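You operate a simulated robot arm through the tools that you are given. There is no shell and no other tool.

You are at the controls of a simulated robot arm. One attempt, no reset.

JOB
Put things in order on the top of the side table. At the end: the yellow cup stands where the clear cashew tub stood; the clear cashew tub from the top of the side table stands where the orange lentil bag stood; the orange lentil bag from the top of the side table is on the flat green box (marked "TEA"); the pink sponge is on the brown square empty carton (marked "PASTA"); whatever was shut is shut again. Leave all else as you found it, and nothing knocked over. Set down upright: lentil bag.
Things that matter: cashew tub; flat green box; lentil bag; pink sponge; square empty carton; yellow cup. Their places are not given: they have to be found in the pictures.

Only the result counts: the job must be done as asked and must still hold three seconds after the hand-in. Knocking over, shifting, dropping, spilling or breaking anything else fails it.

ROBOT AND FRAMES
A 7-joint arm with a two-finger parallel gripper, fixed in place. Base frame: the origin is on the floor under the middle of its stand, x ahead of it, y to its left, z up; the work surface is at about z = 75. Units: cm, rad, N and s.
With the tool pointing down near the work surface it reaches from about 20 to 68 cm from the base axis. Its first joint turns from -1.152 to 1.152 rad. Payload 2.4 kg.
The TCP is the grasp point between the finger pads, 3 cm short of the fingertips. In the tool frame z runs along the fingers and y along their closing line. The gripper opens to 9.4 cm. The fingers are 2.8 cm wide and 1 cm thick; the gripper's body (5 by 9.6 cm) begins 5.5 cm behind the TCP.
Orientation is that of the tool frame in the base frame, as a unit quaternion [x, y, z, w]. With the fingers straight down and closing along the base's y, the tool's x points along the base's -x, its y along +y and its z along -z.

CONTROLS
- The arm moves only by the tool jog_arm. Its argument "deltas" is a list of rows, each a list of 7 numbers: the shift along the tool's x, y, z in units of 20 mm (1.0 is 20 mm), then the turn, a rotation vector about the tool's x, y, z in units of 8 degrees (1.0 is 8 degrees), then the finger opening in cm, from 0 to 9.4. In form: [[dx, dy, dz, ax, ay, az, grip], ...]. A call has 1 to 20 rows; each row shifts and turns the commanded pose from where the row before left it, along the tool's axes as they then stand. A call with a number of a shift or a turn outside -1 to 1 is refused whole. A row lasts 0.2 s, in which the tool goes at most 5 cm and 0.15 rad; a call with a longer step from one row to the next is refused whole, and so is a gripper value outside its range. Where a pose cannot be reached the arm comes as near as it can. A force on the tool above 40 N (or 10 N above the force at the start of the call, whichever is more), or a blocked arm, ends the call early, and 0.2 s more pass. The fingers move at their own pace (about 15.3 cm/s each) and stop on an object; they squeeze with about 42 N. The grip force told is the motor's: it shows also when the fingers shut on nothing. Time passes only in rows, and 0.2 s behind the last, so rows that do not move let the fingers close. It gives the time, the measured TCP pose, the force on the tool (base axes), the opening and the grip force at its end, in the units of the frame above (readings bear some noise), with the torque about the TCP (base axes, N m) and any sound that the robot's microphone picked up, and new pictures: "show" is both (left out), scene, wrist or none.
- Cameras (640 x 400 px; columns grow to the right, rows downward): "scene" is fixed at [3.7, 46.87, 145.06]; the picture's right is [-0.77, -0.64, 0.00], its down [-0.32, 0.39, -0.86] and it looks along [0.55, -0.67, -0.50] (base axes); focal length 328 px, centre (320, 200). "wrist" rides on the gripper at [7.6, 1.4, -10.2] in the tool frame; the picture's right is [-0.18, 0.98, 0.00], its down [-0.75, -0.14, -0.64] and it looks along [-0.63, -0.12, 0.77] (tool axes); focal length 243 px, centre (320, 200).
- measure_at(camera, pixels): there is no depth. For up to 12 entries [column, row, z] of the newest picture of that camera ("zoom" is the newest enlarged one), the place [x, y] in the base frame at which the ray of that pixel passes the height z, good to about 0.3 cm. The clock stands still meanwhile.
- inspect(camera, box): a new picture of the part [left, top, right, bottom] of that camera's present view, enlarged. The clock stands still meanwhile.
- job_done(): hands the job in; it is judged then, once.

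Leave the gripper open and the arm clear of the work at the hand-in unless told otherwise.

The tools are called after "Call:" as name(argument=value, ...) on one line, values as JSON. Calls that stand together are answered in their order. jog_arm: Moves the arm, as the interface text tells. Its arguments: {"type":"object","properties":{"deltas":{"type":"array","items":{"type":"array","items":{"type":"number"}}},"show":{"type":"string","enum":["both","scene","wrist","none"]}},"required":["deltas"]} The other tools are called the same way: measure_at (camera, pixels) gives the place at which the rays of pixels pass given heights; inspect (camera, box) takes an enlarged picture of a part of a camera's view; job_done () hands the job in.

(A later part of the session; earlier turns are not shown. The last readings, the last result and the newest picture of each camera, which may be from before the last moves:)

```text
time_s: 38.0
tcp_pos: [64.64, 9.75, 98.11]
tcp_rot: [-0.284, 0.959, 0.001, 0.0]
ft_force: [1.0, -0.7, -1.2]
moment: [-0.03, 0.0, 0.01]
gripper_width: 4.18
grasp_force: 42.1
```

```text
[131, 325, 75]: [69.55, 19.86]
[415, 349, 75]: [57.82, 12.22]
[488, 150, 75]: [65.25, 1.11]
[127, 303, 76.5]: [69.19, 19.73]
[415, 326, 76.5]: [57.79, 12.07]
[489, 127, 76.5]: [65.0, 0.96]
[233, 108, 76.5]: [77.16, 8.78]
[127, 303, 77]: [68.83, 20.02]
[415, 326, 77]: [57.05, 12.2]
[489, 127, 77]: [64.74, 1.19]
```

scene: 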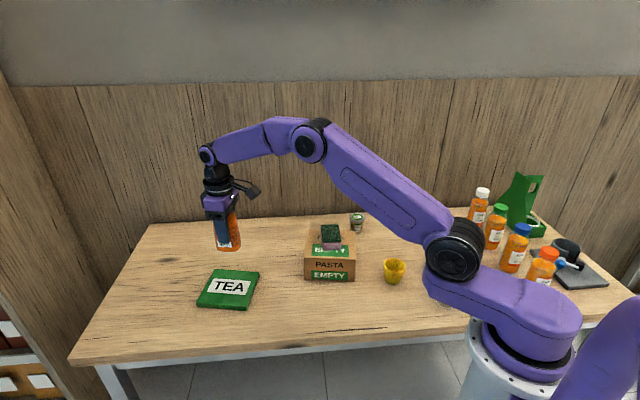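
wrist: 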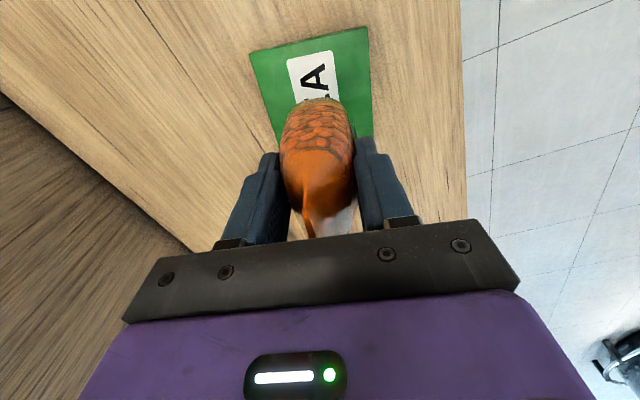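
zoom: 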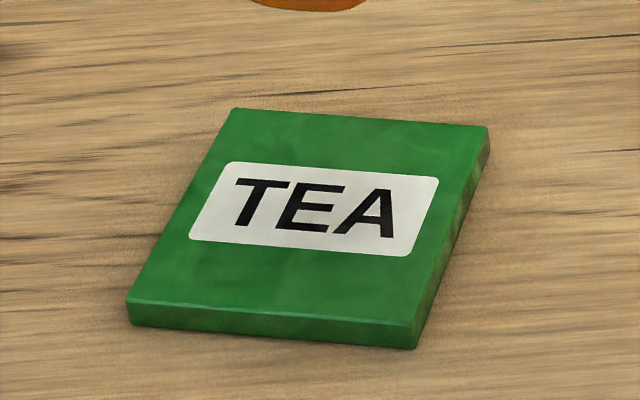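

TEA top ≈76.5, centre ≈(67.3,10.4). I shift slightly outward to ≈(65.8,10.2) and lower to TCP z≈83.6 (touch expected at ≈82.8).

Call:
jog_arm(deltas=[[-0.61, -0.127, 0, 0, 0, 0, 3.0], [0, 0, 1.0, 0, 0, 0, 3.0], [0, 0, 1.0, 0, 0, 0, 3.0], [0, 0, 1.0, 0, 0, 0, 3.0], [0, 0, 1.0, 0, 0, 0, 3.0], [0, 0, 1.0, 0, 0, 0, 3.0], [0, 0, 1.0, 0, 0, 0, 3.0], [0, 0, 0.7, 0, 0, 0, 3.0], [0, 0, 0.5, 0, 0, 0, 3.0], [0, 0, 0, 0, 0, 0, 3.0]], show="both")

Call:
inspect(camera="scene", box=[170, 210, 300, 320])

```text
time_s: 40.2
tcp_pos: [65.66, 10.2, 83.53]
tcp_rot: [-0.284, 0.959, 0.0, 0.001]
ft_force: [-0.2, -0.1, -1.0]
moment: [0.01, 0.02, -0.01]
gripper_width: 4.21
grasp_force: 42.2
```

scene: 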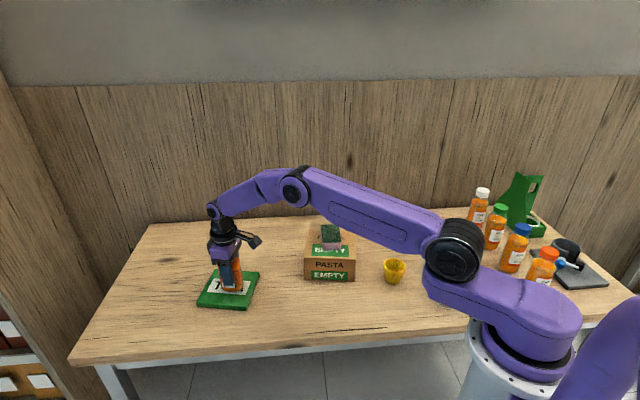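
wrist: 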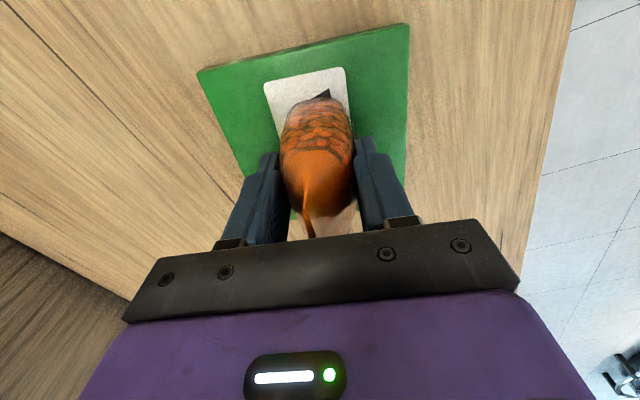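

```text
3.64 times, centred on (235, 265) of scene
```

zoom: 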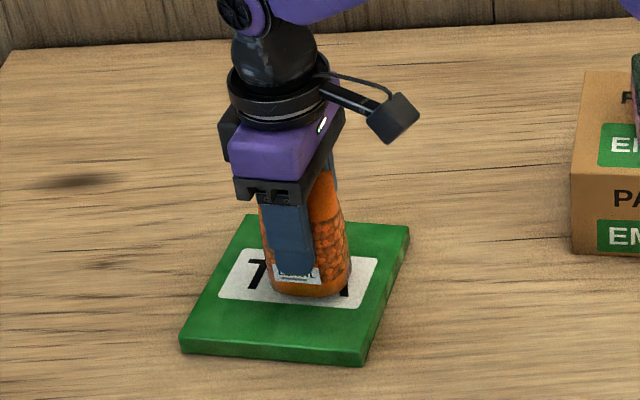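

The bag is over the middle of the box, just above. I lower in small steps to contact.

Call:
jog_arm(deltas=[[0, 0, 0.15, 0, 0, 0, 3.0], [0, 0, 0.1, 0, 0, 0, 3.0], [0, 0, 0.0, 0, 0, 0, 3.0]], show="none")

```text
time_s: 41.0
tcp_pos: [65.75, 10.12, 83.08]
tcp_rot: [-0.283, 0.959, 0.0, 0.0]
ft_force: [-2.8, -1.4, 8.3]
moment: [-0.13, 0.26, 0.01]
gripper_width: 4.18
grasp_force: 41.7
```

Contact at z=83.08 (8 N). Now I open the fingers slowly in small steps.

Call:
jog_arm(deltas=[[0, 0, 0, 0, 0, 0, 4.1], [0, 0, 0, 0, 0, 0, 4.3], [0, 0, 0, 0, 0, 0, 4.6], [0, 0, 0, 0, 0, 0, 5.0], [0, 0, 0, 0, 0, 0, 5.6], [0, 0, 0, 0, 0, 0, 6.4], [0, 0, 0, 0, 0, 0, 7.4], [0, 0, 0, 0, 0, 0, 8.6], [0, 0, 0, 0, 0, 0, 9.4], [0, 0, 0, 0, 0, 0, 9.4]], show="both")

Call:
inspect(camera="scene", box=[170, 210, 300, 320])

```text
time_s: 43.2
tcp_pos: [65.71, 10.21, 83.17]
tcp_rot: [-0.284, 0.959, 0.001, 0.0]
ft_force: [-0.8, 0.0, 0.0]
moment: [0.0, 0.01, -0.01]
gripper_width: 9.4
grasp_force: 0.0
```

scene: 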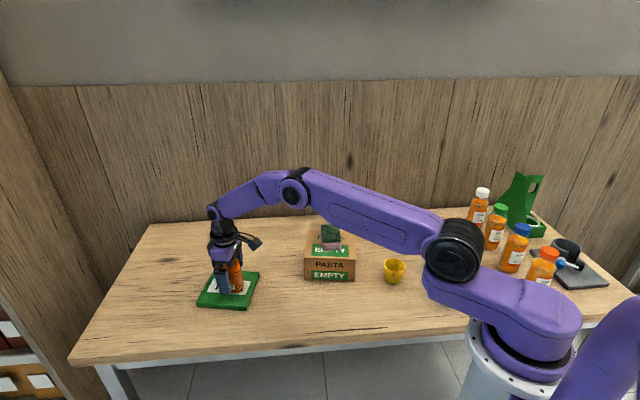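
wrist: 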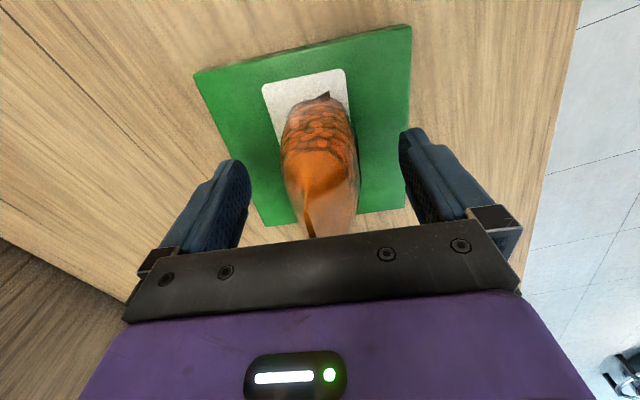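

```text
3.64 times, centred on (235, 265) of scene
```

zoom: 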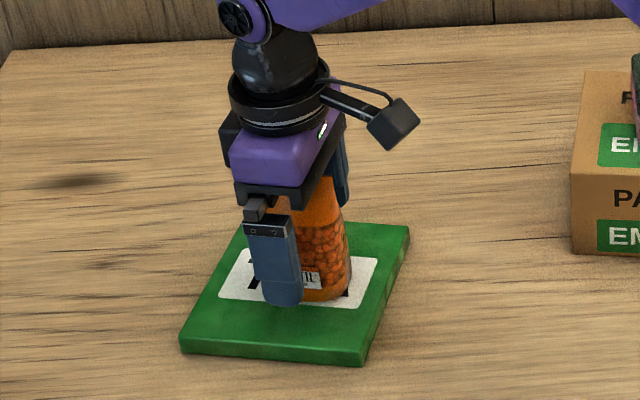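

The bag stands on its own. I withdraw straight up to z≈97.

Call:
jog_arm(deltas=[[0, 0, -0.5, 0, 0, 0, 9.4], [0, 0, -0.8, 0, 0, 0, 9.4], [0, 0, -1.0, 0, 0, 0, 9.4], [0, 0, -1.0, 0, 0, 0, 9.4], [0, 0, -1.0, 0, 0, 0, 9.4], [0, 0, -1.0, 0, 0, 0, 9.4], [0, 0, -1.0, 0, 0, 0, 9.4], [0, 0, -0.7, 0, 0, 0, 9.4], [0, 0, 0, 0, 0, 0, 9.4]], show="both")

Call:
inspect(camera="scene", box=[170, 210, 300, 320])

```text
time_s: 45.2
tcp_pos: [65.71, 9.99, 97.03]
tcp_rot: [-0.284, 0.959, 0.001, 0.0]
ft_force: [0.2, -0.1, 0.7]
moment: [0.02, -0.01, -0.03]
gripper_width: 9.38
grasp_force: 0.1
```

scene: 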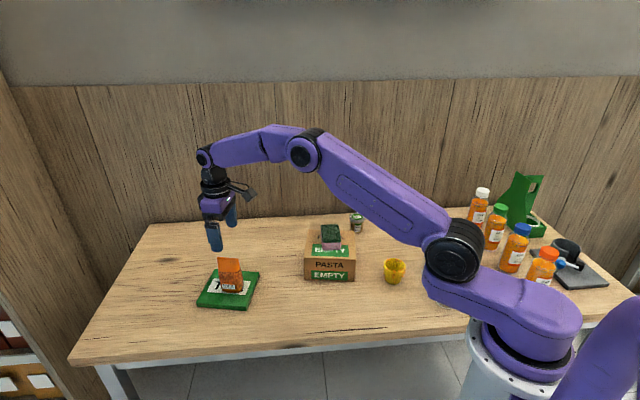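
wrist: 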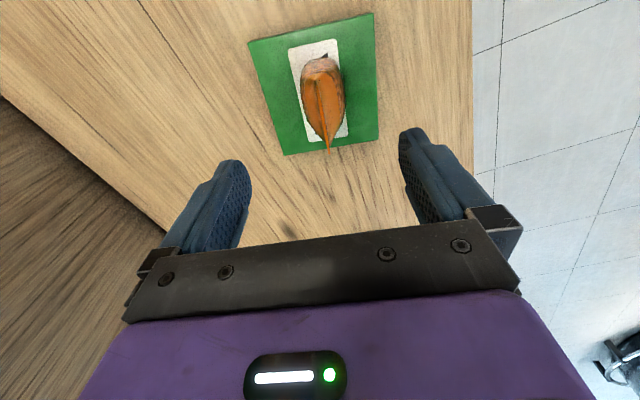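

```text
3.64 times, centred on (235, 265) of scene
```

zoom: 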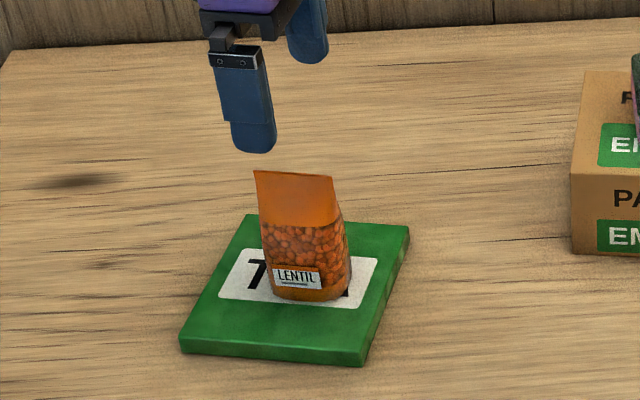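

The lentil bag stands upright on the TEA box. Next the cashew tub; I zoom on it in the scene and measure the table's back edge near it to know the room for the hand.

Call:
inspect(camera="scene", box=[330, 200, 390, 240])

Call:
measure_at(camera="scene", pixels=[[300, 216, 75], [357, 212.5, 75], [400, 210, 75], [450, 208, 75]])

```text
10.00 times, centred on (360, 220) of scene
```

zoom: 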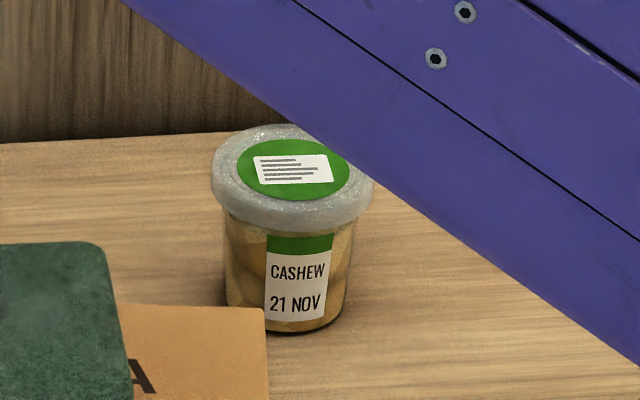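

```text
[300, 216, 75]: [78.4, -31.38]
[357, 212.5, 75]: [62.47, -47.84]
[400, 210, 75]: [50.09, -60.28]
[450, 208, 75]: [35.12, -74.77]
```

The back edge is about 12 cm behind the tub: enough room. I move at height z≈97 to above the tub.

Call:
jog_arm(deltas=[[0.958, -0.945, 0, 0, 0, 0, 9.4], [0.958, -0.945, 0, 0, 0, 0, 9.4], [0.958, -0.945, 0, 0, 0, 0, 9.4], [0.958, -0.945, 0, 0, 0, 0, 9.4], [0.958, -0.945, 0, 0, 0, 0, 9.4], [0.958, -0.945, 0, 0, 0, 0, 9.4], [0.958, -0.945, 0, 0, 0, 0, 9.4], [0.958, -0.945, 0, 0, 0, 0, 9.4], [0.958, -0.945, 0, 0, 0, 0, 9.4], [0.958, -0.945, 0, 0, 0, 0, 9.4], [0.958, -0.945, 0, 0, 0, 0, 9.4], [0.958, -0.945, 0, 0, 0, 0, 9.4], [0.958, -0.945, 0, 0, 0, 0, 9.4], [0.958, -0.945, 0, 0, 0, 0, 9.4], [0.958, -0.945, 0, 0, 0, 0, 9.4], [0.958, -0.945, 0, 0, 0, 0, 9.4], [0.958, -0.945, 0, 0, 0, 0, 9.4], [0.958, -0.945, 0, 0, 0, 0, 9.4], [0, 0, 0, 0, 0, 0, 9.4]], show="both")

Call:
inspect(camera="wrist", box=[240, 40, 400, 180])

Call:
inspect(camera="scene", box=[330, 200, 390, 240])

```text
time_s: 49.2
tcp_pos: [55.17, -37.27, 97.01]
tcp_rot: [-0.283, 0.959, 0.001, 0.0]
ft_force: [-0.4, -0.6, 0.0]
moment: [0.01, -0.02, 0.0]
gripper_width: 9.41
grasp_force: 0.0
```

scene: 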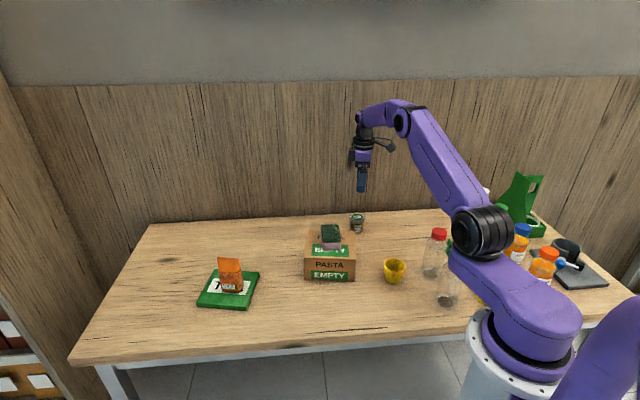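
wrist: 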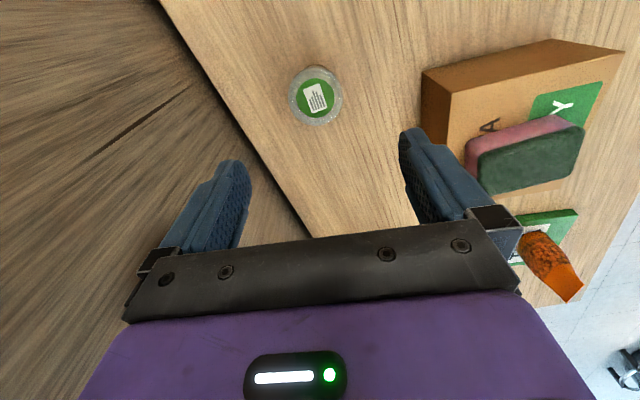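

```text
2.86 times, centred on (320, 110) of wrist
```

zoom: 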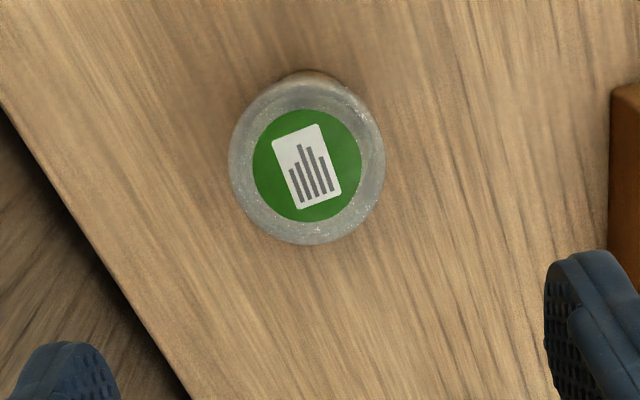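

```text
10.00 times, centred on (360, 220) of scene
```

zoom: 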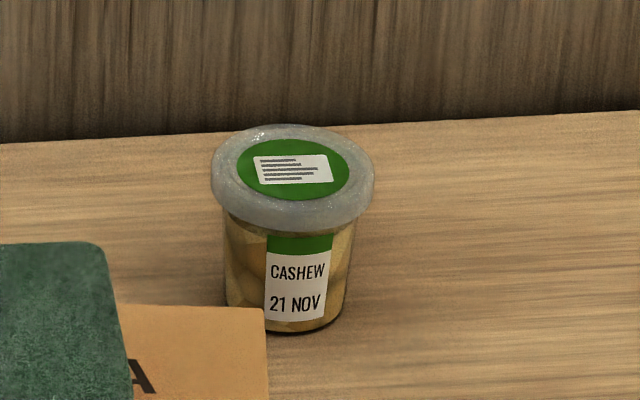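

I triangulate the tub's lid centre and height from both views.

Call:
measure_at(camera="zoom", pixels=[[293, 169, 80], [293, 169, 80.5], [293, 169, 81], [293, 169, 81.5], [293, 169, 82], [211, 172, 81], [375, 178, 81], [290, 332, 75], [225, 300, 75], [348, 302, 75]])

Call:
measure_at(camera="wrist", pixels=[[315.4, 97.75, 80], [315.4, 97.75, 80.5], [315.4, 97.75, 81], [315.4, 97.75, 81.5], [315.4, 97.75, 82], [288.2, 97, 81], [342.7, 97, 81], [315, 68, 81], [315, 125.5, 81]])

```text
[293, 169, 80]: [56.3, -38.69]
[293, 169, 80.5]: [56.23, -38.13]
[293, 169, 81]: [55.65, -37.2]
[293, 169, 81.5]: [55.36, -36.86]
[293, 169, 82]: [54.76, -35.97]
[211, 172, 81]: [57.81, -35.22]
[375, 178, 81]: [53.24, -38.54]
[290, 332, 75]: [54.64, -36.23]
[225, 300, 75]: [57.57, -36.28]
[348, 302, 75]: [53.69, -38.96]
```

```text
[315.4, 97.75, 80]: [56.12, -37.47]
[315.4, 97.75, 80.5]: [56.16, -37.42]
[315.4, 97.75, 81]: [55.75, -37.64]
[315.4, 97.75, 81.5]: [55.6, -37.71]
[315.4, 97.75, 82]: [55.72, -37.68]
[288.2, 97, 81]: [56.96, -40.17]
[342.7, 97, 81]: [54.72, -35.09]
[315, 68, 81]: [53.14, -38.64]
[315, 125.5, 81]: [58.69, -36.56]
```

Tub centre ≈(55.65,−37.5), lid top ≈81, lid ~5.8 cm wide. I centre and descend to TCP z≈79.8 so the pads meet the lid rim.

Call:
jog_arm(deltas=[[-0.14, -0.23, 0.6, 0, 0, 0, 9.4], [0, 0, 1, 0, 0, 0, 9.4], [0, 0, 1, 0, 0, 0, 9.4], [0, 0, 1, 0, 0, 0, 9.4], [0, 0, 1, 0, 0, 0, 9.4], [0, 0, 1, 0, 0, 0, 9.4], [0, 0, 1, 0, 0, 0, 9.4], [0, 0, 1, 0, 0, 0, 9.4], [0, 0, 0.6, 0, 0, 0, 9.4], [0, 0, 0.4, 0, 0, 0, 9.4], [0, 0, 0, 0, 0, 0, 9.4]], show="both")

Call:
inspect(camera="scene", box=[320, 180, 400, 240])

```text
time_s: 51.6
tcp_pos: [55.64, -37.41, 79.95]
tcp_rot: [-0.285, 0.959, 0.0, 0.0]
ft_force: [-0.2, 0.0, -0.1]
moment: [0.01, 0.0, 0.02]
gripper_width: 9.4
grasp_force: 0.0
```

scene: 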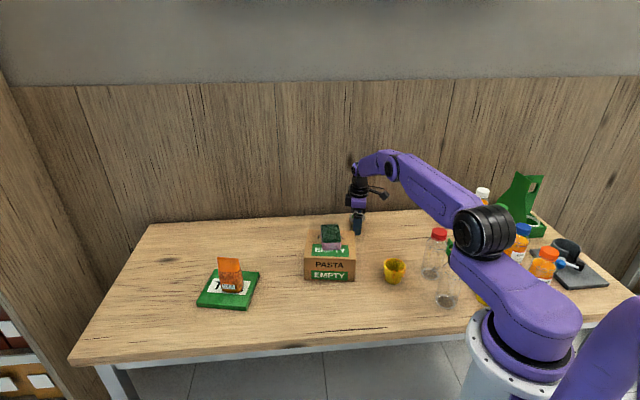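
wrist: 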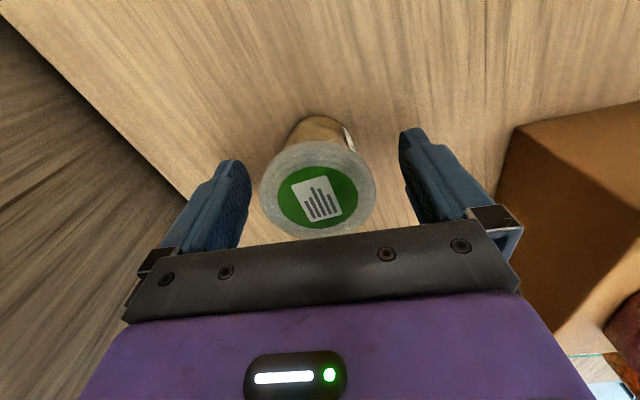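

```text
6.67 times, centred on (360, 210) of scene
```

zoom: 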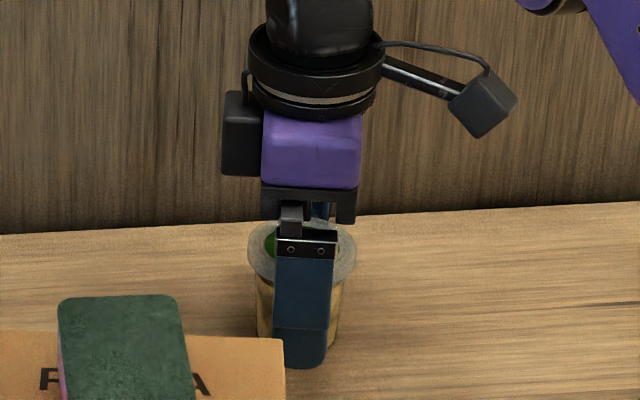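

The lid sits between the fingers, centred. I close gently.

Call:
jog_arm(deltas=[[0, 0, 0, 0, 0, 0, 7.4], [0, 0, 0, 0, 0, 0, 6.6], [0, 0, 0, 0, 0, 0, 6.1], [0, 0, 0, 0, 0, 0, 5.7], [0, 0, 0, 0, 0, 0, 5.2], [0, 0, 0, 0, 0, 0, 4.8], [0, 0, 0, 0, 0, 0, 4.8]], show="wrist")

```text
time_s: 53.2
tcp_pos: [55.7, -37.36, 79.94]
tcp_rot: [-0.284, 0.959, 0.0, 0.0]
ft_force: [1.0, -0.1, 1.0]
moment: [0.02, 0.04, -0.01]
gripper_width: 5.93
grasp_force: 41.7
```

wrist: 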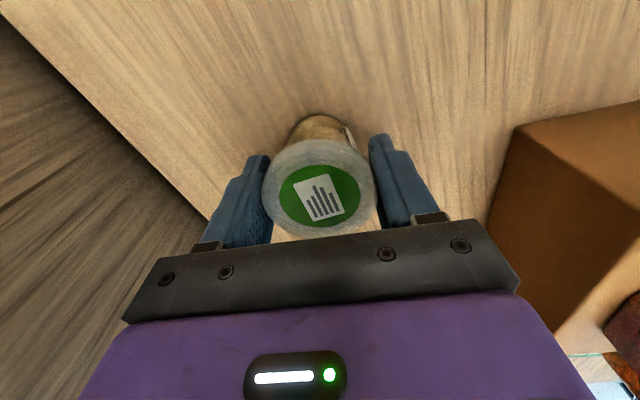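

Held at 5.93 cm. I note the lid's centre under the hand for the later cup placement, then lift a little and check.

Call:
measure_at(camera="wrist", pixels=[[319.5, 196.5, 81], [319.5, 196.5, 80.9], [319.5, 196.5, 81.1]])

Call:
jog_arm(deltas=[[0, 0, -0.2, 0, 0, 0, 4.8], [0, 0, -0.4, 0, 0, 0, 4.8], [0, 0, -0.6, 0, 0, 0, 4.8], [0, 0, -0.8, 0, 0, 0, 4.8], [0, 0, 0, 0, 0, 0, 4.8]], show="both")

Call:
inspect(camera="scene", box=[320, 180, 400, 240])

```text
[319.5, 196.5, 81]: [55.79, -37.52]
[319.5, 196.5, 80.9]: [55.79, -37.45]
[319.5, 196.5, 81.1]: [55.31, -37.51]
```

```text
time_s: 54.4
tcp_pos: [55.76, -37.36, 83.82]
tcp_rot: [-0.284, 0.959, 0.0, 0.0]
ft_force: [0.2, 0.2, -0.5]
moment: [-0.03, 0.02, -0.01]
gripper_width: 5.91
grasp_force: 42.1
```

scene: 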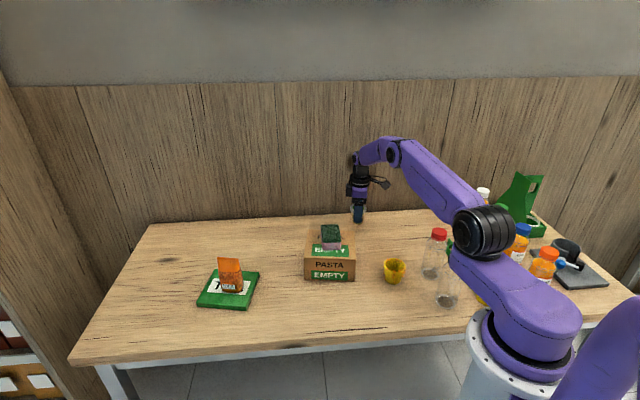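
wrist: 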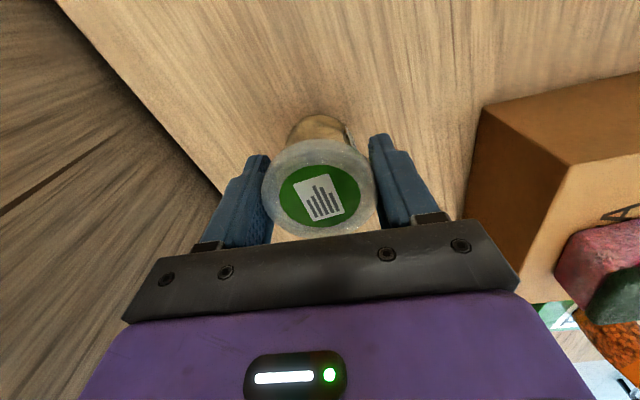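

```text
6.67 times, centred on (360, 210) of scene
```

zoom: 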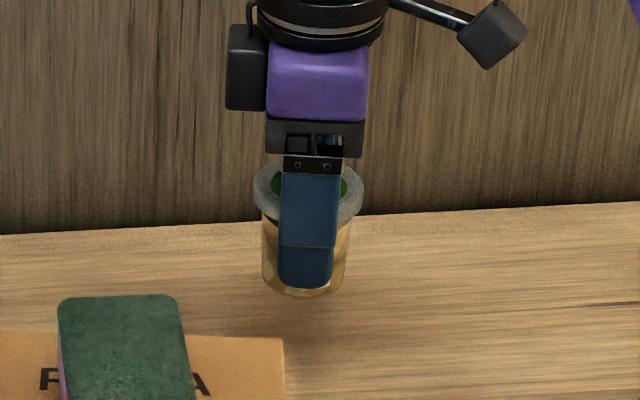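

The tub lifted cleanly with its lid, underside ≈4.9 cm below TCP. I raise a bit more and carry it to the bag's old place (≈(36.0,−40.35)).

Call:
jog_arm(deltas=[[0, 0, -1, 0, 0, 0, 4.8], [0, 0, -1, 0, 0, 0, 4.8], [0, 0, -1, 0, 0, 0, 4.8], [0.907, 0.412, 0, 0, 0, 0, 4.8], [0.907, 0.412, 0, 0, 0, 0, 4.8], [0.907, 0.412, 0, 0, 0, 0, 4.8], [0.907, 0.412, 0, 0, 0, 0, 4.8], [0.907, 0.412, 0, 0, 0, 0, 4.8], [0.907, 0.412, 0, 0, 0, 0, 4.8], [0.907, 0.412, 0, 0, 0, 0, 4.8], [0.907, 0.412, 0, 0, 0, 0, 4.8], [0.907, 0.412, 0, 0, 0, 0, 4.8], [0.907, 0.412, 0, 0, 0, 0, 4.8], [0, 0, 0, 0, 0, 0, 4.8]], show="both")

```text
time_s: 57.4
tcp_pos: [35.91, -40.41, 89.92]
tcp_rot: [-0.283, 0.959, 0.0, 0.0]
ft_force: [-1.1, 0.0, -0.9]
moment: [-0.02, 0.03, 0.0]
gripper_width: 5.88
grasp_force: 42.3
```

scene: 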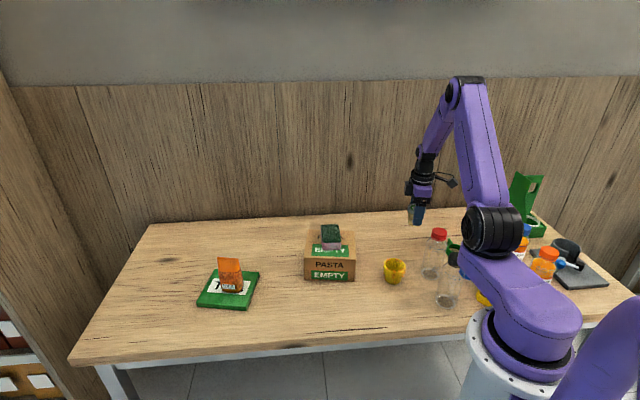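
wrist: 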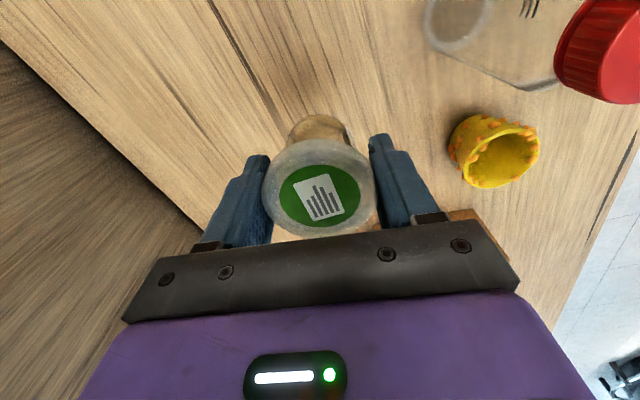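

Right above the bag's old place. I lower to z≈80.3.

Call:
jog_arm(deltas=[[0, 0, 1, 0, 0, 0, 4.8], [0, 0, 1, 0, 0, 0, 4.8], [0, 0, 1, 0, 0, 0, 4.8], [0, 0, 0.9, 0, 0, 0, 4.8], [0, 0, 0.6, 0, 0, 0, 4.8], [0, 0, 0.3, 0, 0, 0, 4.8], [0, 0, 0, 0, 0, 0, 4.8]], show="none")

```text
time_s: 59.0
tcp_pos: [36.13, -40.24, 80.27]
tcp_rot: [-0.284, 0.959, 0.0, -0.001]
ft_force: [-0.2, 0.2, -1.3]
moment: [-0.03, 0.01, -0.01]
gripper_width: 5.9
grasp_force: 41.8
```

No contact yet; small steps down to touch.

Call:
jog_arm(deltas=[[0, 0, 0.08, 0, 0, 0, 4.8], [0, 0, 0.06, 0, 0, 0, 4.8], [0, 0, 0, 0, 0, 0, 4.8]], show="none")

```text
time_s: 59.8
tcp_pos: [36.03, -40.4, 80.05]
tcp_rot: [-0.284, 0.959, 0.0, 0.0]
ft_force: [-0.6, 0.6, -1.1]
moment: [-0.01, 0.02, -0.02]
gripper_width: 5.9
grasp_force: 41.9
```

Still free (force ~ −1). Another 1 mm.

Call:
jog_arm(deltas=[[0, 0, 0.05, 0, 0, 0, 4.8], [0, 0, 0, 0, 0, 0, 4.8]], show="none")

```text
time_s: 60.4
tcp_pos: [36.1, -40.29, 79.83]
tcp_rot: [-0.284, 0.959, -0.001, 0.0]
ft_force: [-2.8, 2.6, 13.0]
moment: [0.18, 0.23, -0.01]
gripper_width: 5.89
grasp_force: 42.1
```

Contact (13 N). I ease up a hair and open slowly.

Call:
jog_arm(deltas=[[0, 0, -0.02, 0, 0, 0, 5.8], [0, 0, 0, 0, 0, 0, 6.0], [0, 0, 0, 0, 0, 0, 6.3], [0, 0, 0, 0, 0, 0, 6.8], [0, 0, 0, 0, 0, 0, 7.5], [0, 0, 0, 0, 0, 0, 8.4], [0, 0, 0, 0, 0, 0, 9.4], [0, 0, 0, 0, 0, 0, 9.4]], show="both")

```text
time_s: 62.2
tcp_pos: [36.0, -40.38, 79.78]
tcp_rot: [-0.284, 0.959, 0.0, -0.001]
ft_force: [0.0, 0.1, 0.3]
moment: [0.02, -0.01, 0.01]
gripper_width: 9.41
grasp_force: 0.1
```

scene: 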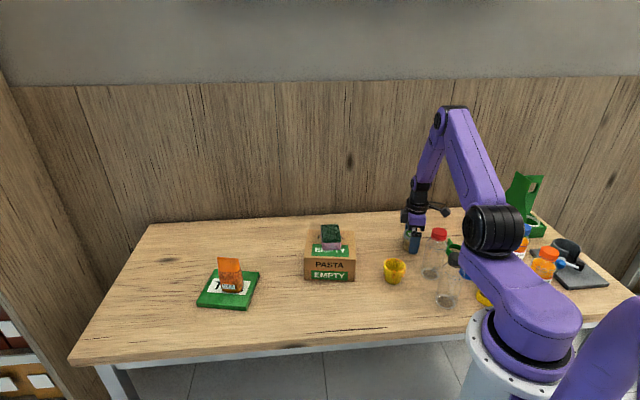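
wrist: 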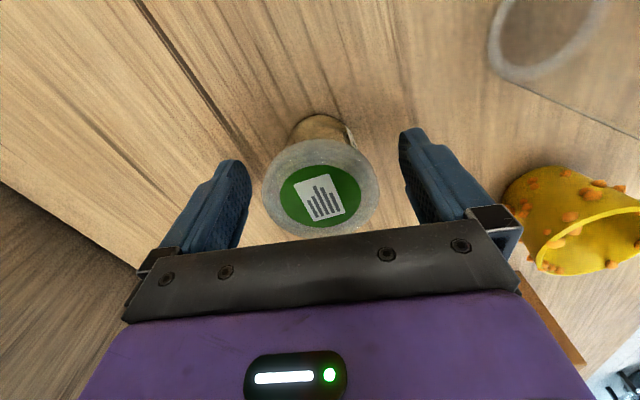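

The tub stands in the bag's place. I lift clear to z≈98 and look at the result and at the cup with its neighbour bottles.

Call:
jog_arm(deltas=[[0, 0, -0.5, 0, 0, 0, 9.4], [0, 0, -0.8, 0, 0, 0, 9.4], [0, 0, -1.0, 0, 0, 0, 9.4], [0, 0, -1.0, 0, 0, 0, 9.4], [0, 0, -1.0, 0, 0, 0, 9.4], [0, 0, -1.0, 0, 0, 0, 9.4], [0, 0, -1.0, 0, 0, 0, 9.4], [0, 0, -1.0, 0, 0, 0, 9.4], [0, 0, -1.0, 0, 0, 0, 9.4], [0, 0, -1.0, 0, 0, 0, 9.4], [0, 0, 0, 0, 0, 0, 9.4]], show="both")

Call:
inspect(camera="scene", box=[370, 200, 490, 320])

```text
time_s: 64.6
tcp_pos: [36.04, -40.34, 98.62]
tcp_rot: [-0.283, 0.959, 0.001, 0.0]
ft_force: [0.1, 1.3, -0.7]
moment: [0.0, 0.0, 0.04]
gripper_width: 9.4
grasp_force: 0.0
```

scene: 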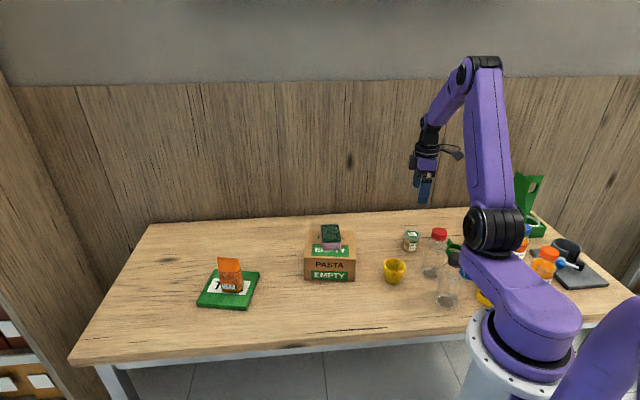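
wrist: 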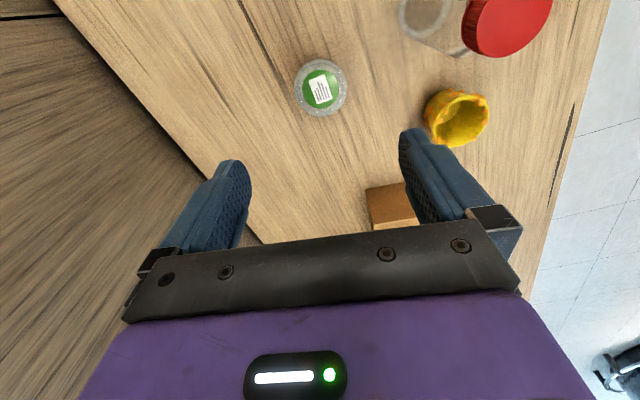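

```text
3.33 times, centred on (430, 260) of scene
```

zoom: 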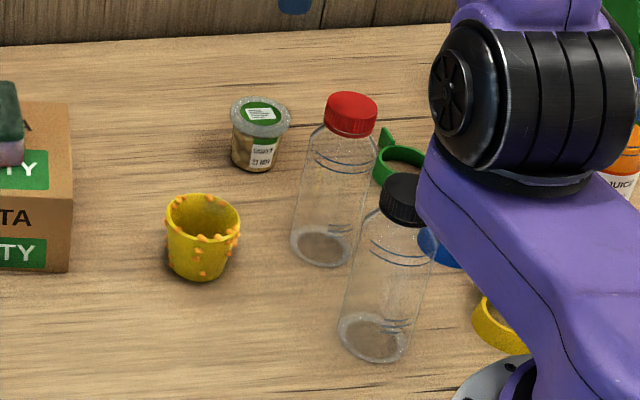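

Tub stands upright at the bag's place. I measure the cup and the two bottles in this zoom.

Call:
measure_at(camera="zoom", pixels=[[322, 246, 75], [377, 337, 75], [352, 103, 90], [405, 190, 90], [203, 217, 81], [203, 217, 82], [203, 217, 83], [166, 212, 82], [240, 218, 82], [200, 281, 75], [170, 258, 75], [230, 258, 75]])

Call:
measure_at(camera="wrist", pixels=[[460, 119, 81], [460, 119, 82], [460, 119, 83], [441, 112, 75], [508, 25, 90], [508, 25, 91], [425, 25, 75]])

```text
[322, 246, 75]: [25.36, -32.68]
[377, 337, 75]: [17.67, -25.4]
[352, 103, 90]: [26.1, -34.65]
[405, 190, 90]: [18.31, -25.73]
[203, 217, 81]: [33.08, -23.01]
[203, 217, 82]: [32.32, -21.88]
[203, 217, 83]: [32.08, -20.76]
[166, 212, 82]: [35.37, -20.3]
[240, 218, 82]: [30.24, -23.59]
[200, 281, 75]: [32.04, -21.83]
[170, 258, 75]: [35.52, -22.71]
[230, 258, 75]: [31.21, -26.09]
```

```text
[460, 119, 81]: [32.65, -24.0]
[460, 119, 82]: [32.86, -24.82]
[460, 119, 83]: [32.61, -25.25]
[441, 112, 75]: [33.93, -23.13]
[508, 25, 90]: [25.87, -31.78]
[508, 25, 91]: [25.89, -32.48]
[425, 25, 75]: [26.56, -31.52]
```

Bottles: red at (25.5,−32.5), black at (17.8,−25.4), tops ~91. Cup centre ≈(32.9,−23.6), rim ≈80.5. I move above the cup at z≈98 and turn the hand +113° about tool z so the camera side points away from the bottles.

Call:
jog_arm(deltas=[[-0.405, 0.985, 0, 0, 0, 0, 9.4], [-0.405, 0.985, 0, 0, 0, 0, 9.4], [-0.405, 0.985, 0, 0, 0, 0, 9.4], [-0.405, 0.985, 0, 0, 0, 0, 9.4], [-0.405, 0.985, 0, 0, 0, 0, 9.4], [-0.405, 0.985, 0, 0, 0, 0, 9.4], [-0.405, 0.985, 0, 0, 0, 0, 9.4], [-0.405, 0.985, 0, 0, 0, 0, 9.4], [0, 0, 0, 0, 0, 0, 9.4]], show="wrist")

Call:
jog_arm(deltas=[[0, 0, 0, 0, 0, 0.94, 9.4], [0, 0, 0, 0, 0, 0.94, 9.4], [0, 0, 0, 0, 0, 0.94, 9.4], [0, 0, 0, 0, 0, 0.94, 9.4], [0, 0, 0, 0, 0, 0.94, 9.4], [0, 0, 0, 0, 0, 0.94, 9.4], [0, 0, 0, 0, 0, 0.94, 9.4], [0, 0, 0, 0, 0, 0.94, 9.4], [0, 0, 0, 0, 0, 0.94, 9.4], [0, 0, 0, 0, 0, 0.94, 9.4], [0, 0, 0, 0, 0, 0.94, 9.4], [0, 0, 0, 0, 0, 0.94, 9.4], [0, 0, 0, 0, 0, 0.94, 9.4], [0, 0, 0, 0, 0, 0.94, 9.4], [0, 0, 0, 0, 0, 0.94, 9.4], [0, 0, 0, 0, 0, 0, 9.4]], show="both")

```text
time_s: 66.6
tcp_pos: [32.89, -23.54, 98.44]
tcp_rot: [-0.284, 0.959, -0.001, 0.0]
ft_force: [0.1, -0.3, -0.4]
moment: [0.03, 0.02, 0.0]
gripper_width: 9.4
grasp_force: 0.0
```

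wrist: 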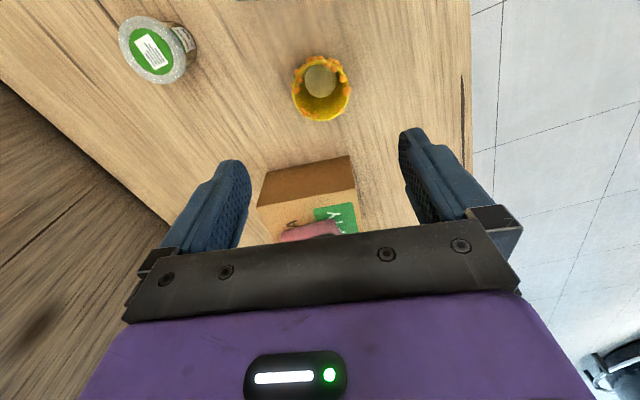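

```text
time_s: 70.0
tcp_pos: [32.88, -23.73, 98.59]
tcp_rot: [0.643, 0.766, 0.0, 0.0]
ft_force: [1.1, -0.4, 0.4]
moment: [0.03, 0.0, 0.0]
gripper_width: 9.39
grasp_force: 0.1
```

scene: 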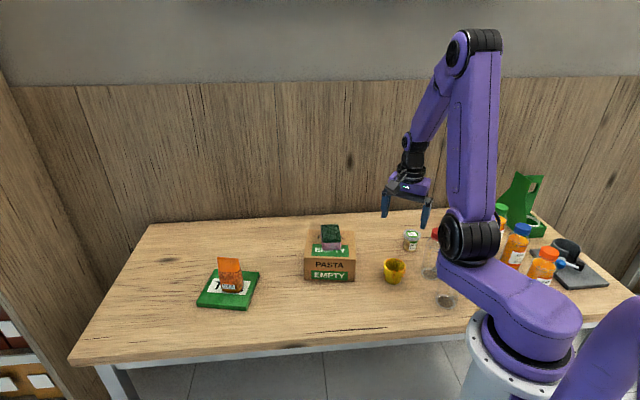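
wrist: 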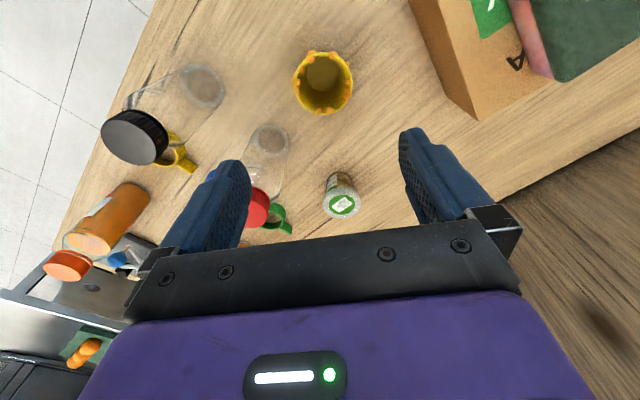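

The cup is at wrist (323,82). I zoom in for its rim and size.

Call:
inspect(camera="wrist", box=[270, 35, 380, 130])

Call:
inspect(camera="scene", box=[370, 245, 430, 295])

```text
4.21 times, centred on (325, 82) of wrist
```

zoom: 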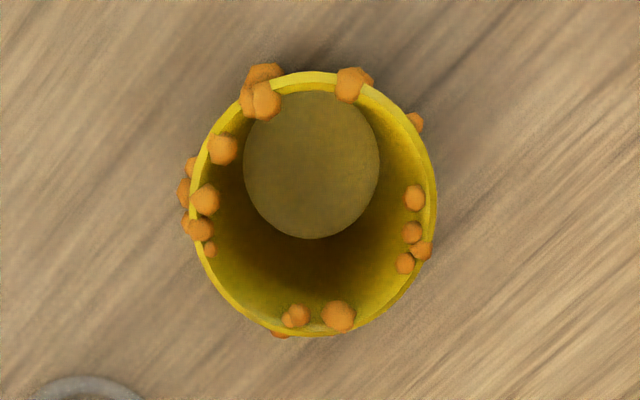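

```text
8.00 times, centred on (400, 270) of scene
```

zoom: 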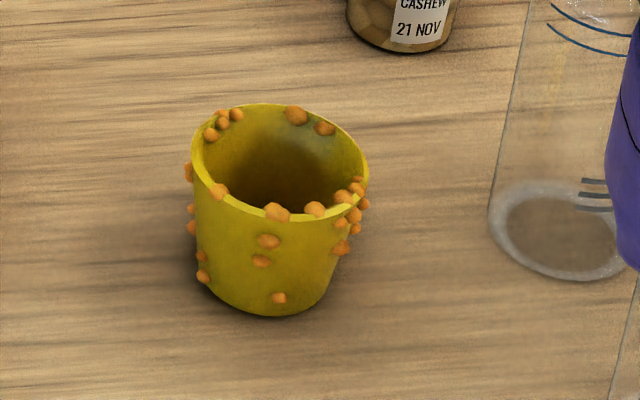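

I triangulate the rim centre and base.

Call:
measure_at(camera="zoom", pixels=[[280, 162, 79], [280, 162, 80], [280, 162, 80.5], [280, 162, 81], [280, 162, 81.5], [280, 162, 82], [192, 150, 81], [368, 172, 81], [268, 316, 75]])

Call:
measure_at(camera="wrist", pixels=[[323.5, 83, 79], [323.5, 83, 80], [323.5, 83, 80.5], [323.5, 83, 81], [323.5, 83, 81.5], [323.5, 83, 82], [322.9, 73.7, 75.3], [294, 83, 81], [352.8, 83, 81], [323.5, 51.6, 81], [323.5, 114.3, 81]])

```text
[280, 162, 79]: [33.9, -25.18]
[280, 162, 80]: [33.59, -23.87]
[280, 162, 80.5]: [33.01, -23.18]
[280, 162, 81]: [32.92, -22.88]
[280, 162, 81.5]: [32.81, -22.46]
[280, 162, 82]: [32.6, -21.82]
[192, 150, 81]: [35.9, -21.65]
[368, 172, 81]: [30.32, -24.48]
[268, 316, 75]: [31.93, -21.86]
```

```text
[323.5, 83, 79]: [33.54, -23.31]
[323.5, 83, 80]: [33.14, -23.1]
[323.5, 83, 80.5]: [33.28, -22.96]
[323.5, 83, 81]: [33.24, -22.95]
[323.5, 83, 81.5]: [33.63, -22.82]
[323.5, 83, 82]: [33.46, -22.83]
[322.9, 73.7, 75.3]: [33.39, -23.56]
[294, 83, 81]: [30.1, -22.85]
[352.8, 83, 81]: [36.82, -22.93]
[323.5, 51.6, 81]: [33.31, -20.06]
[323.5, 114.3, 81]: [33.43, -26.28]
```

Cup rim at z≈80.8, centre ≈(33.3,−23.2), diameter ≈6.5 cm. I centre and descend to TCP z≈80.

Call:
jog_arm(deltas=[[0.225, 0.253, 0.5, 0, 0, 0, 9.4], [0, 0, 1, 0, 0, 0, 9.4], [0, 0, 1, 0, 0, 0, 9.4], [0, 0, 1, 0, 0, 0, 9.4], [0, 0, 1, 0, 0, 0, 9.4], [0, 0, 1, 0, 0, 0, 9.4], [0, 0, 1, 0, 0, 0, 9.4], [0, 0, 0.8, 0, 0, 0, 9.4], [0, 0, 0, 0, 0, 0, 9.4]], show="both")

Call:
inspect(camera="wrist", box=[220, 60, 440, 240])

```text
time_s: 72.0
tcp_pos: [33.27, -23.02, 83.86]
tcp_rot: [0.641, 0.767, 0.0, 0.001]
ft_force: [0.1, 0.3, -0.4]
moment: [0.0, 0.0, -0.02]
gripper_width: 9.39
grasp_force: 0.1
```

scene: 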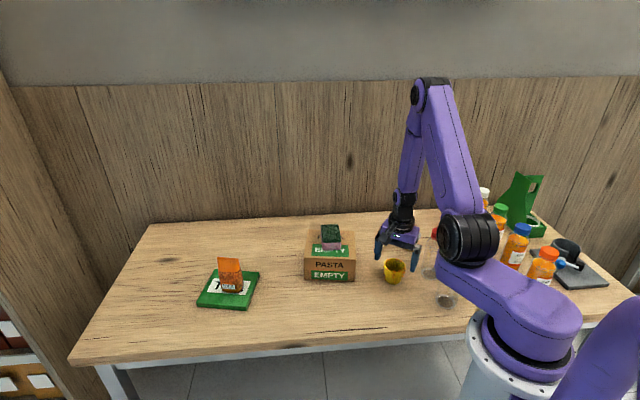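
wrist: 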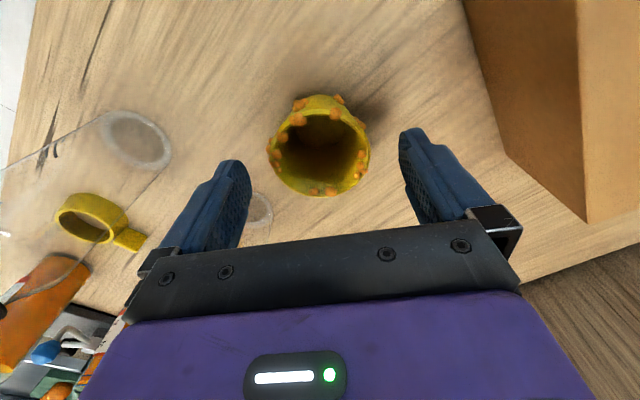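

```text
2.22 times, centred on (330, 150) of wrist
```

zoom: 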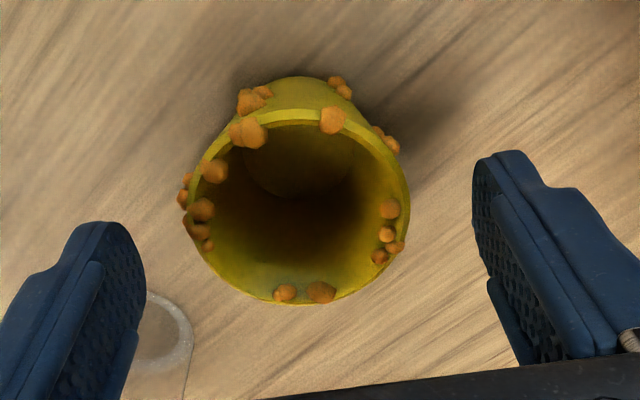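

Rim centre appears at about wrist (319.6,153). Checking its position from this closer view.

Call:
measure_at(camera="wrist", pixels=[[319.6, 153, 80.8], [319.6, 153, 80.5], [319.6, 153, 81], [267.5, 150, 80.8], [371, 150, 80.8], [320, 107, 80.8], [320, 197, 80.8]])

```text
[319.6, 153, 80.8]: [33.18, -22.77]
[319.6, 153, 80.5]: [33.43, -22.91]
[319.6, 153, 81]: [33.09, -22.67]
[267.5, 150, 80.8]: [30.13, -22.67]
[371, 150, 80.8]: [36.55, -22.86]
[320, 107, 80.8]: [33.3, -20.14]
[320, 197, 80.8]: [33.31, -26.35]
```

Centre (33.3,−23.1) agrees with the TCP. I go down the last 3.9 cm.

Call:
jog_arm(deltas=[[0, 0, 0.8, 0, 0, 0, 9.4], [0, 0, 0.7, 0, 0, 0, 9.4], [0, 0, 0.42, 0, 0, 0, 9.4], [0, 0, 0, 0, 0, 0, 9.4]], show="both")

Call:
inspect(camera="scene", box=[360, 210, 460, 300])

```text
time_s: 73.0
tcp_pos: [33.38, -23.07, 80.19]
tcp_rot: [0.642, 0.767, -0.001, 0.0]
ft_force: [0.6, -0.1, -0.5]
moment: [0.03, -0.01, 0.0]
gripper_width: 9.38
grasp_force: 0.1
```

scene: 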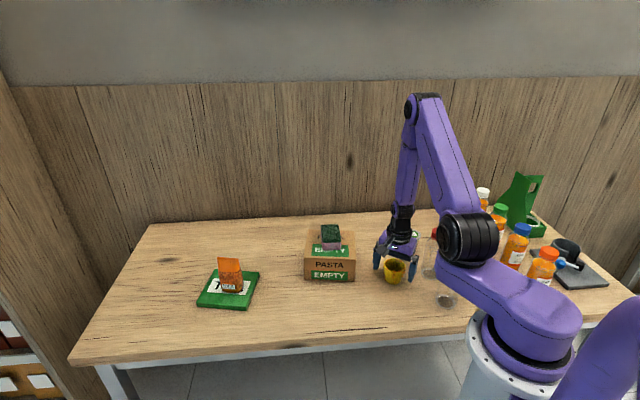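
wrist: 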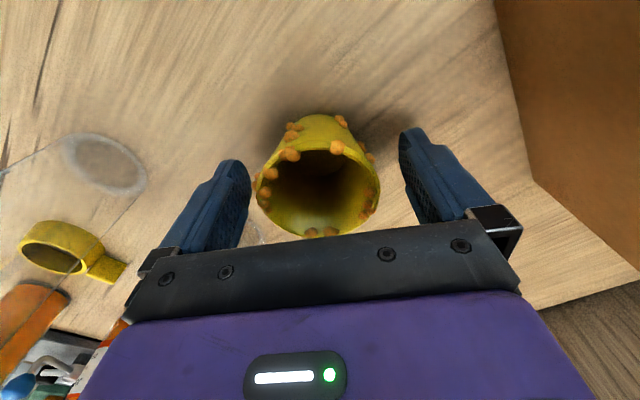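

```text
4.44 times, centred on (410, 255) of scene
```

zoom: 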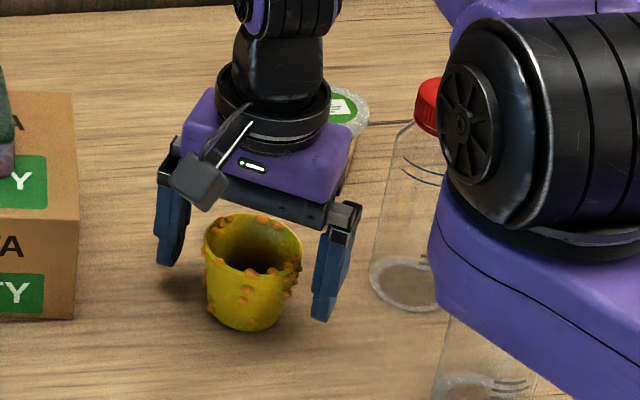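

The cup stands well between the fingers. I close gently on its rim.

Call:
jog_arm(deltas=[[0, 0, 0, 0, 0, 0, 8.0], [0, 0, 0, 0, 0, 0, 7.3], [0, 0, 0, 0, 0, 0, 6.9], [0, 0, 0, 0, 0, 0, 6.5], [0, 0, 0, 0, 0, 0, 6.1], [0, 0, 0, 0, 0, 0, 5.7], [0, 0, 0, 0, 0, 0, 5.5], [0, 0, 0, 0, 0, 0, 5.5]], show="both")

Call:
inspect(camera="scene", box=[360, 210, 460, 300])

```text
time_s: 74.8
tcp_pos: [33.4, -23.1, 80.09]
tcp_rot: [0.642, 0.767, 0.0, 0.0]
ft_force: [1.3, -0.4, 1.3]
moment: [-0.02, -0.01, 0.0]
gripper_width: 6.26
grasp_force: 41.9
```

scene: 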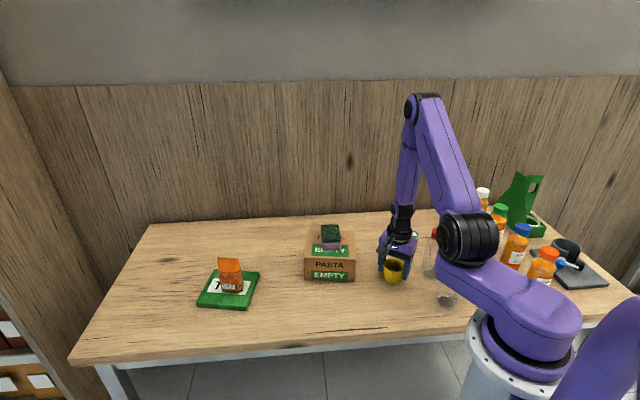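
wrist: 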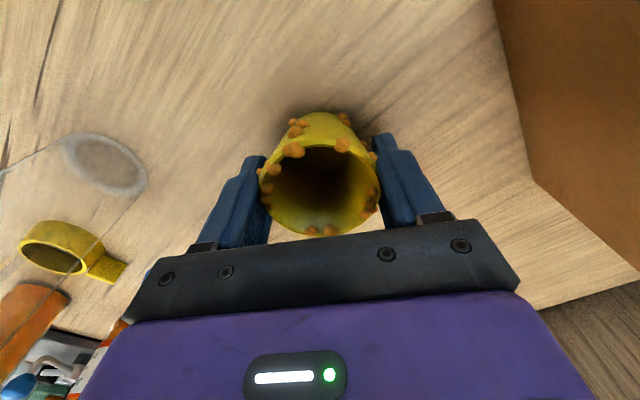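

```text
4.44 times, centred on (410, 255) of scene
```

zoom: 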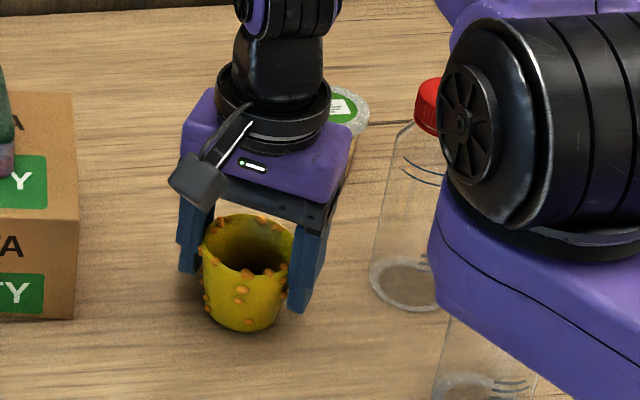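

Gripped at 6.26 cm. I lift a few cm and check that the cup hangs straight.

Call:
jog_arm(deltas=[[0, 0, -0.2, 0, 0, 0, 5.5], [0, 0, -0.4, 0, 0, 0, 5.5], [0, 0, -0.6, 0, 0, 0, 5.5], [0, 0, -0.8, 0, 0, 0, 5.5], [0, 0, 0, 0, 0, 0, 5.5]], show="both")

Call:
inspect(camera="scene", box=[360, 200, 460, 290])

```text
time_s: 76.0
tcp_pos: [33.3, -23.06, 84.09]
tcp_rot: [0.642, 0.767, 0.0, 0.0]
ft_force: [0.2, -0.7, -0.5]
moment: [0.01, 0.03, 0.06]
gripper_width: 6.25
grasp_force: 42.4
```

scene: 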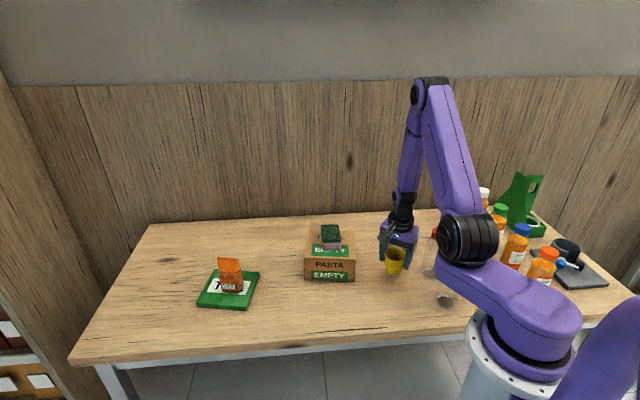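
wrist: 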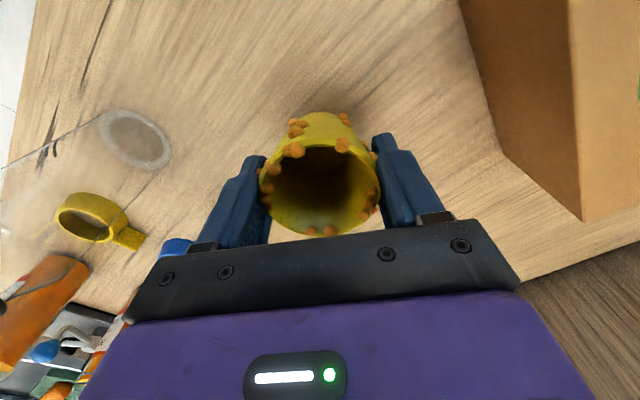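

```text
4.44 times, centred on (410, 245) of scene
```

zoom: 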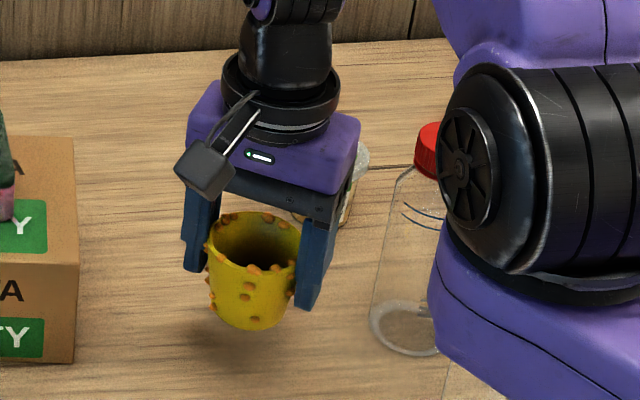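

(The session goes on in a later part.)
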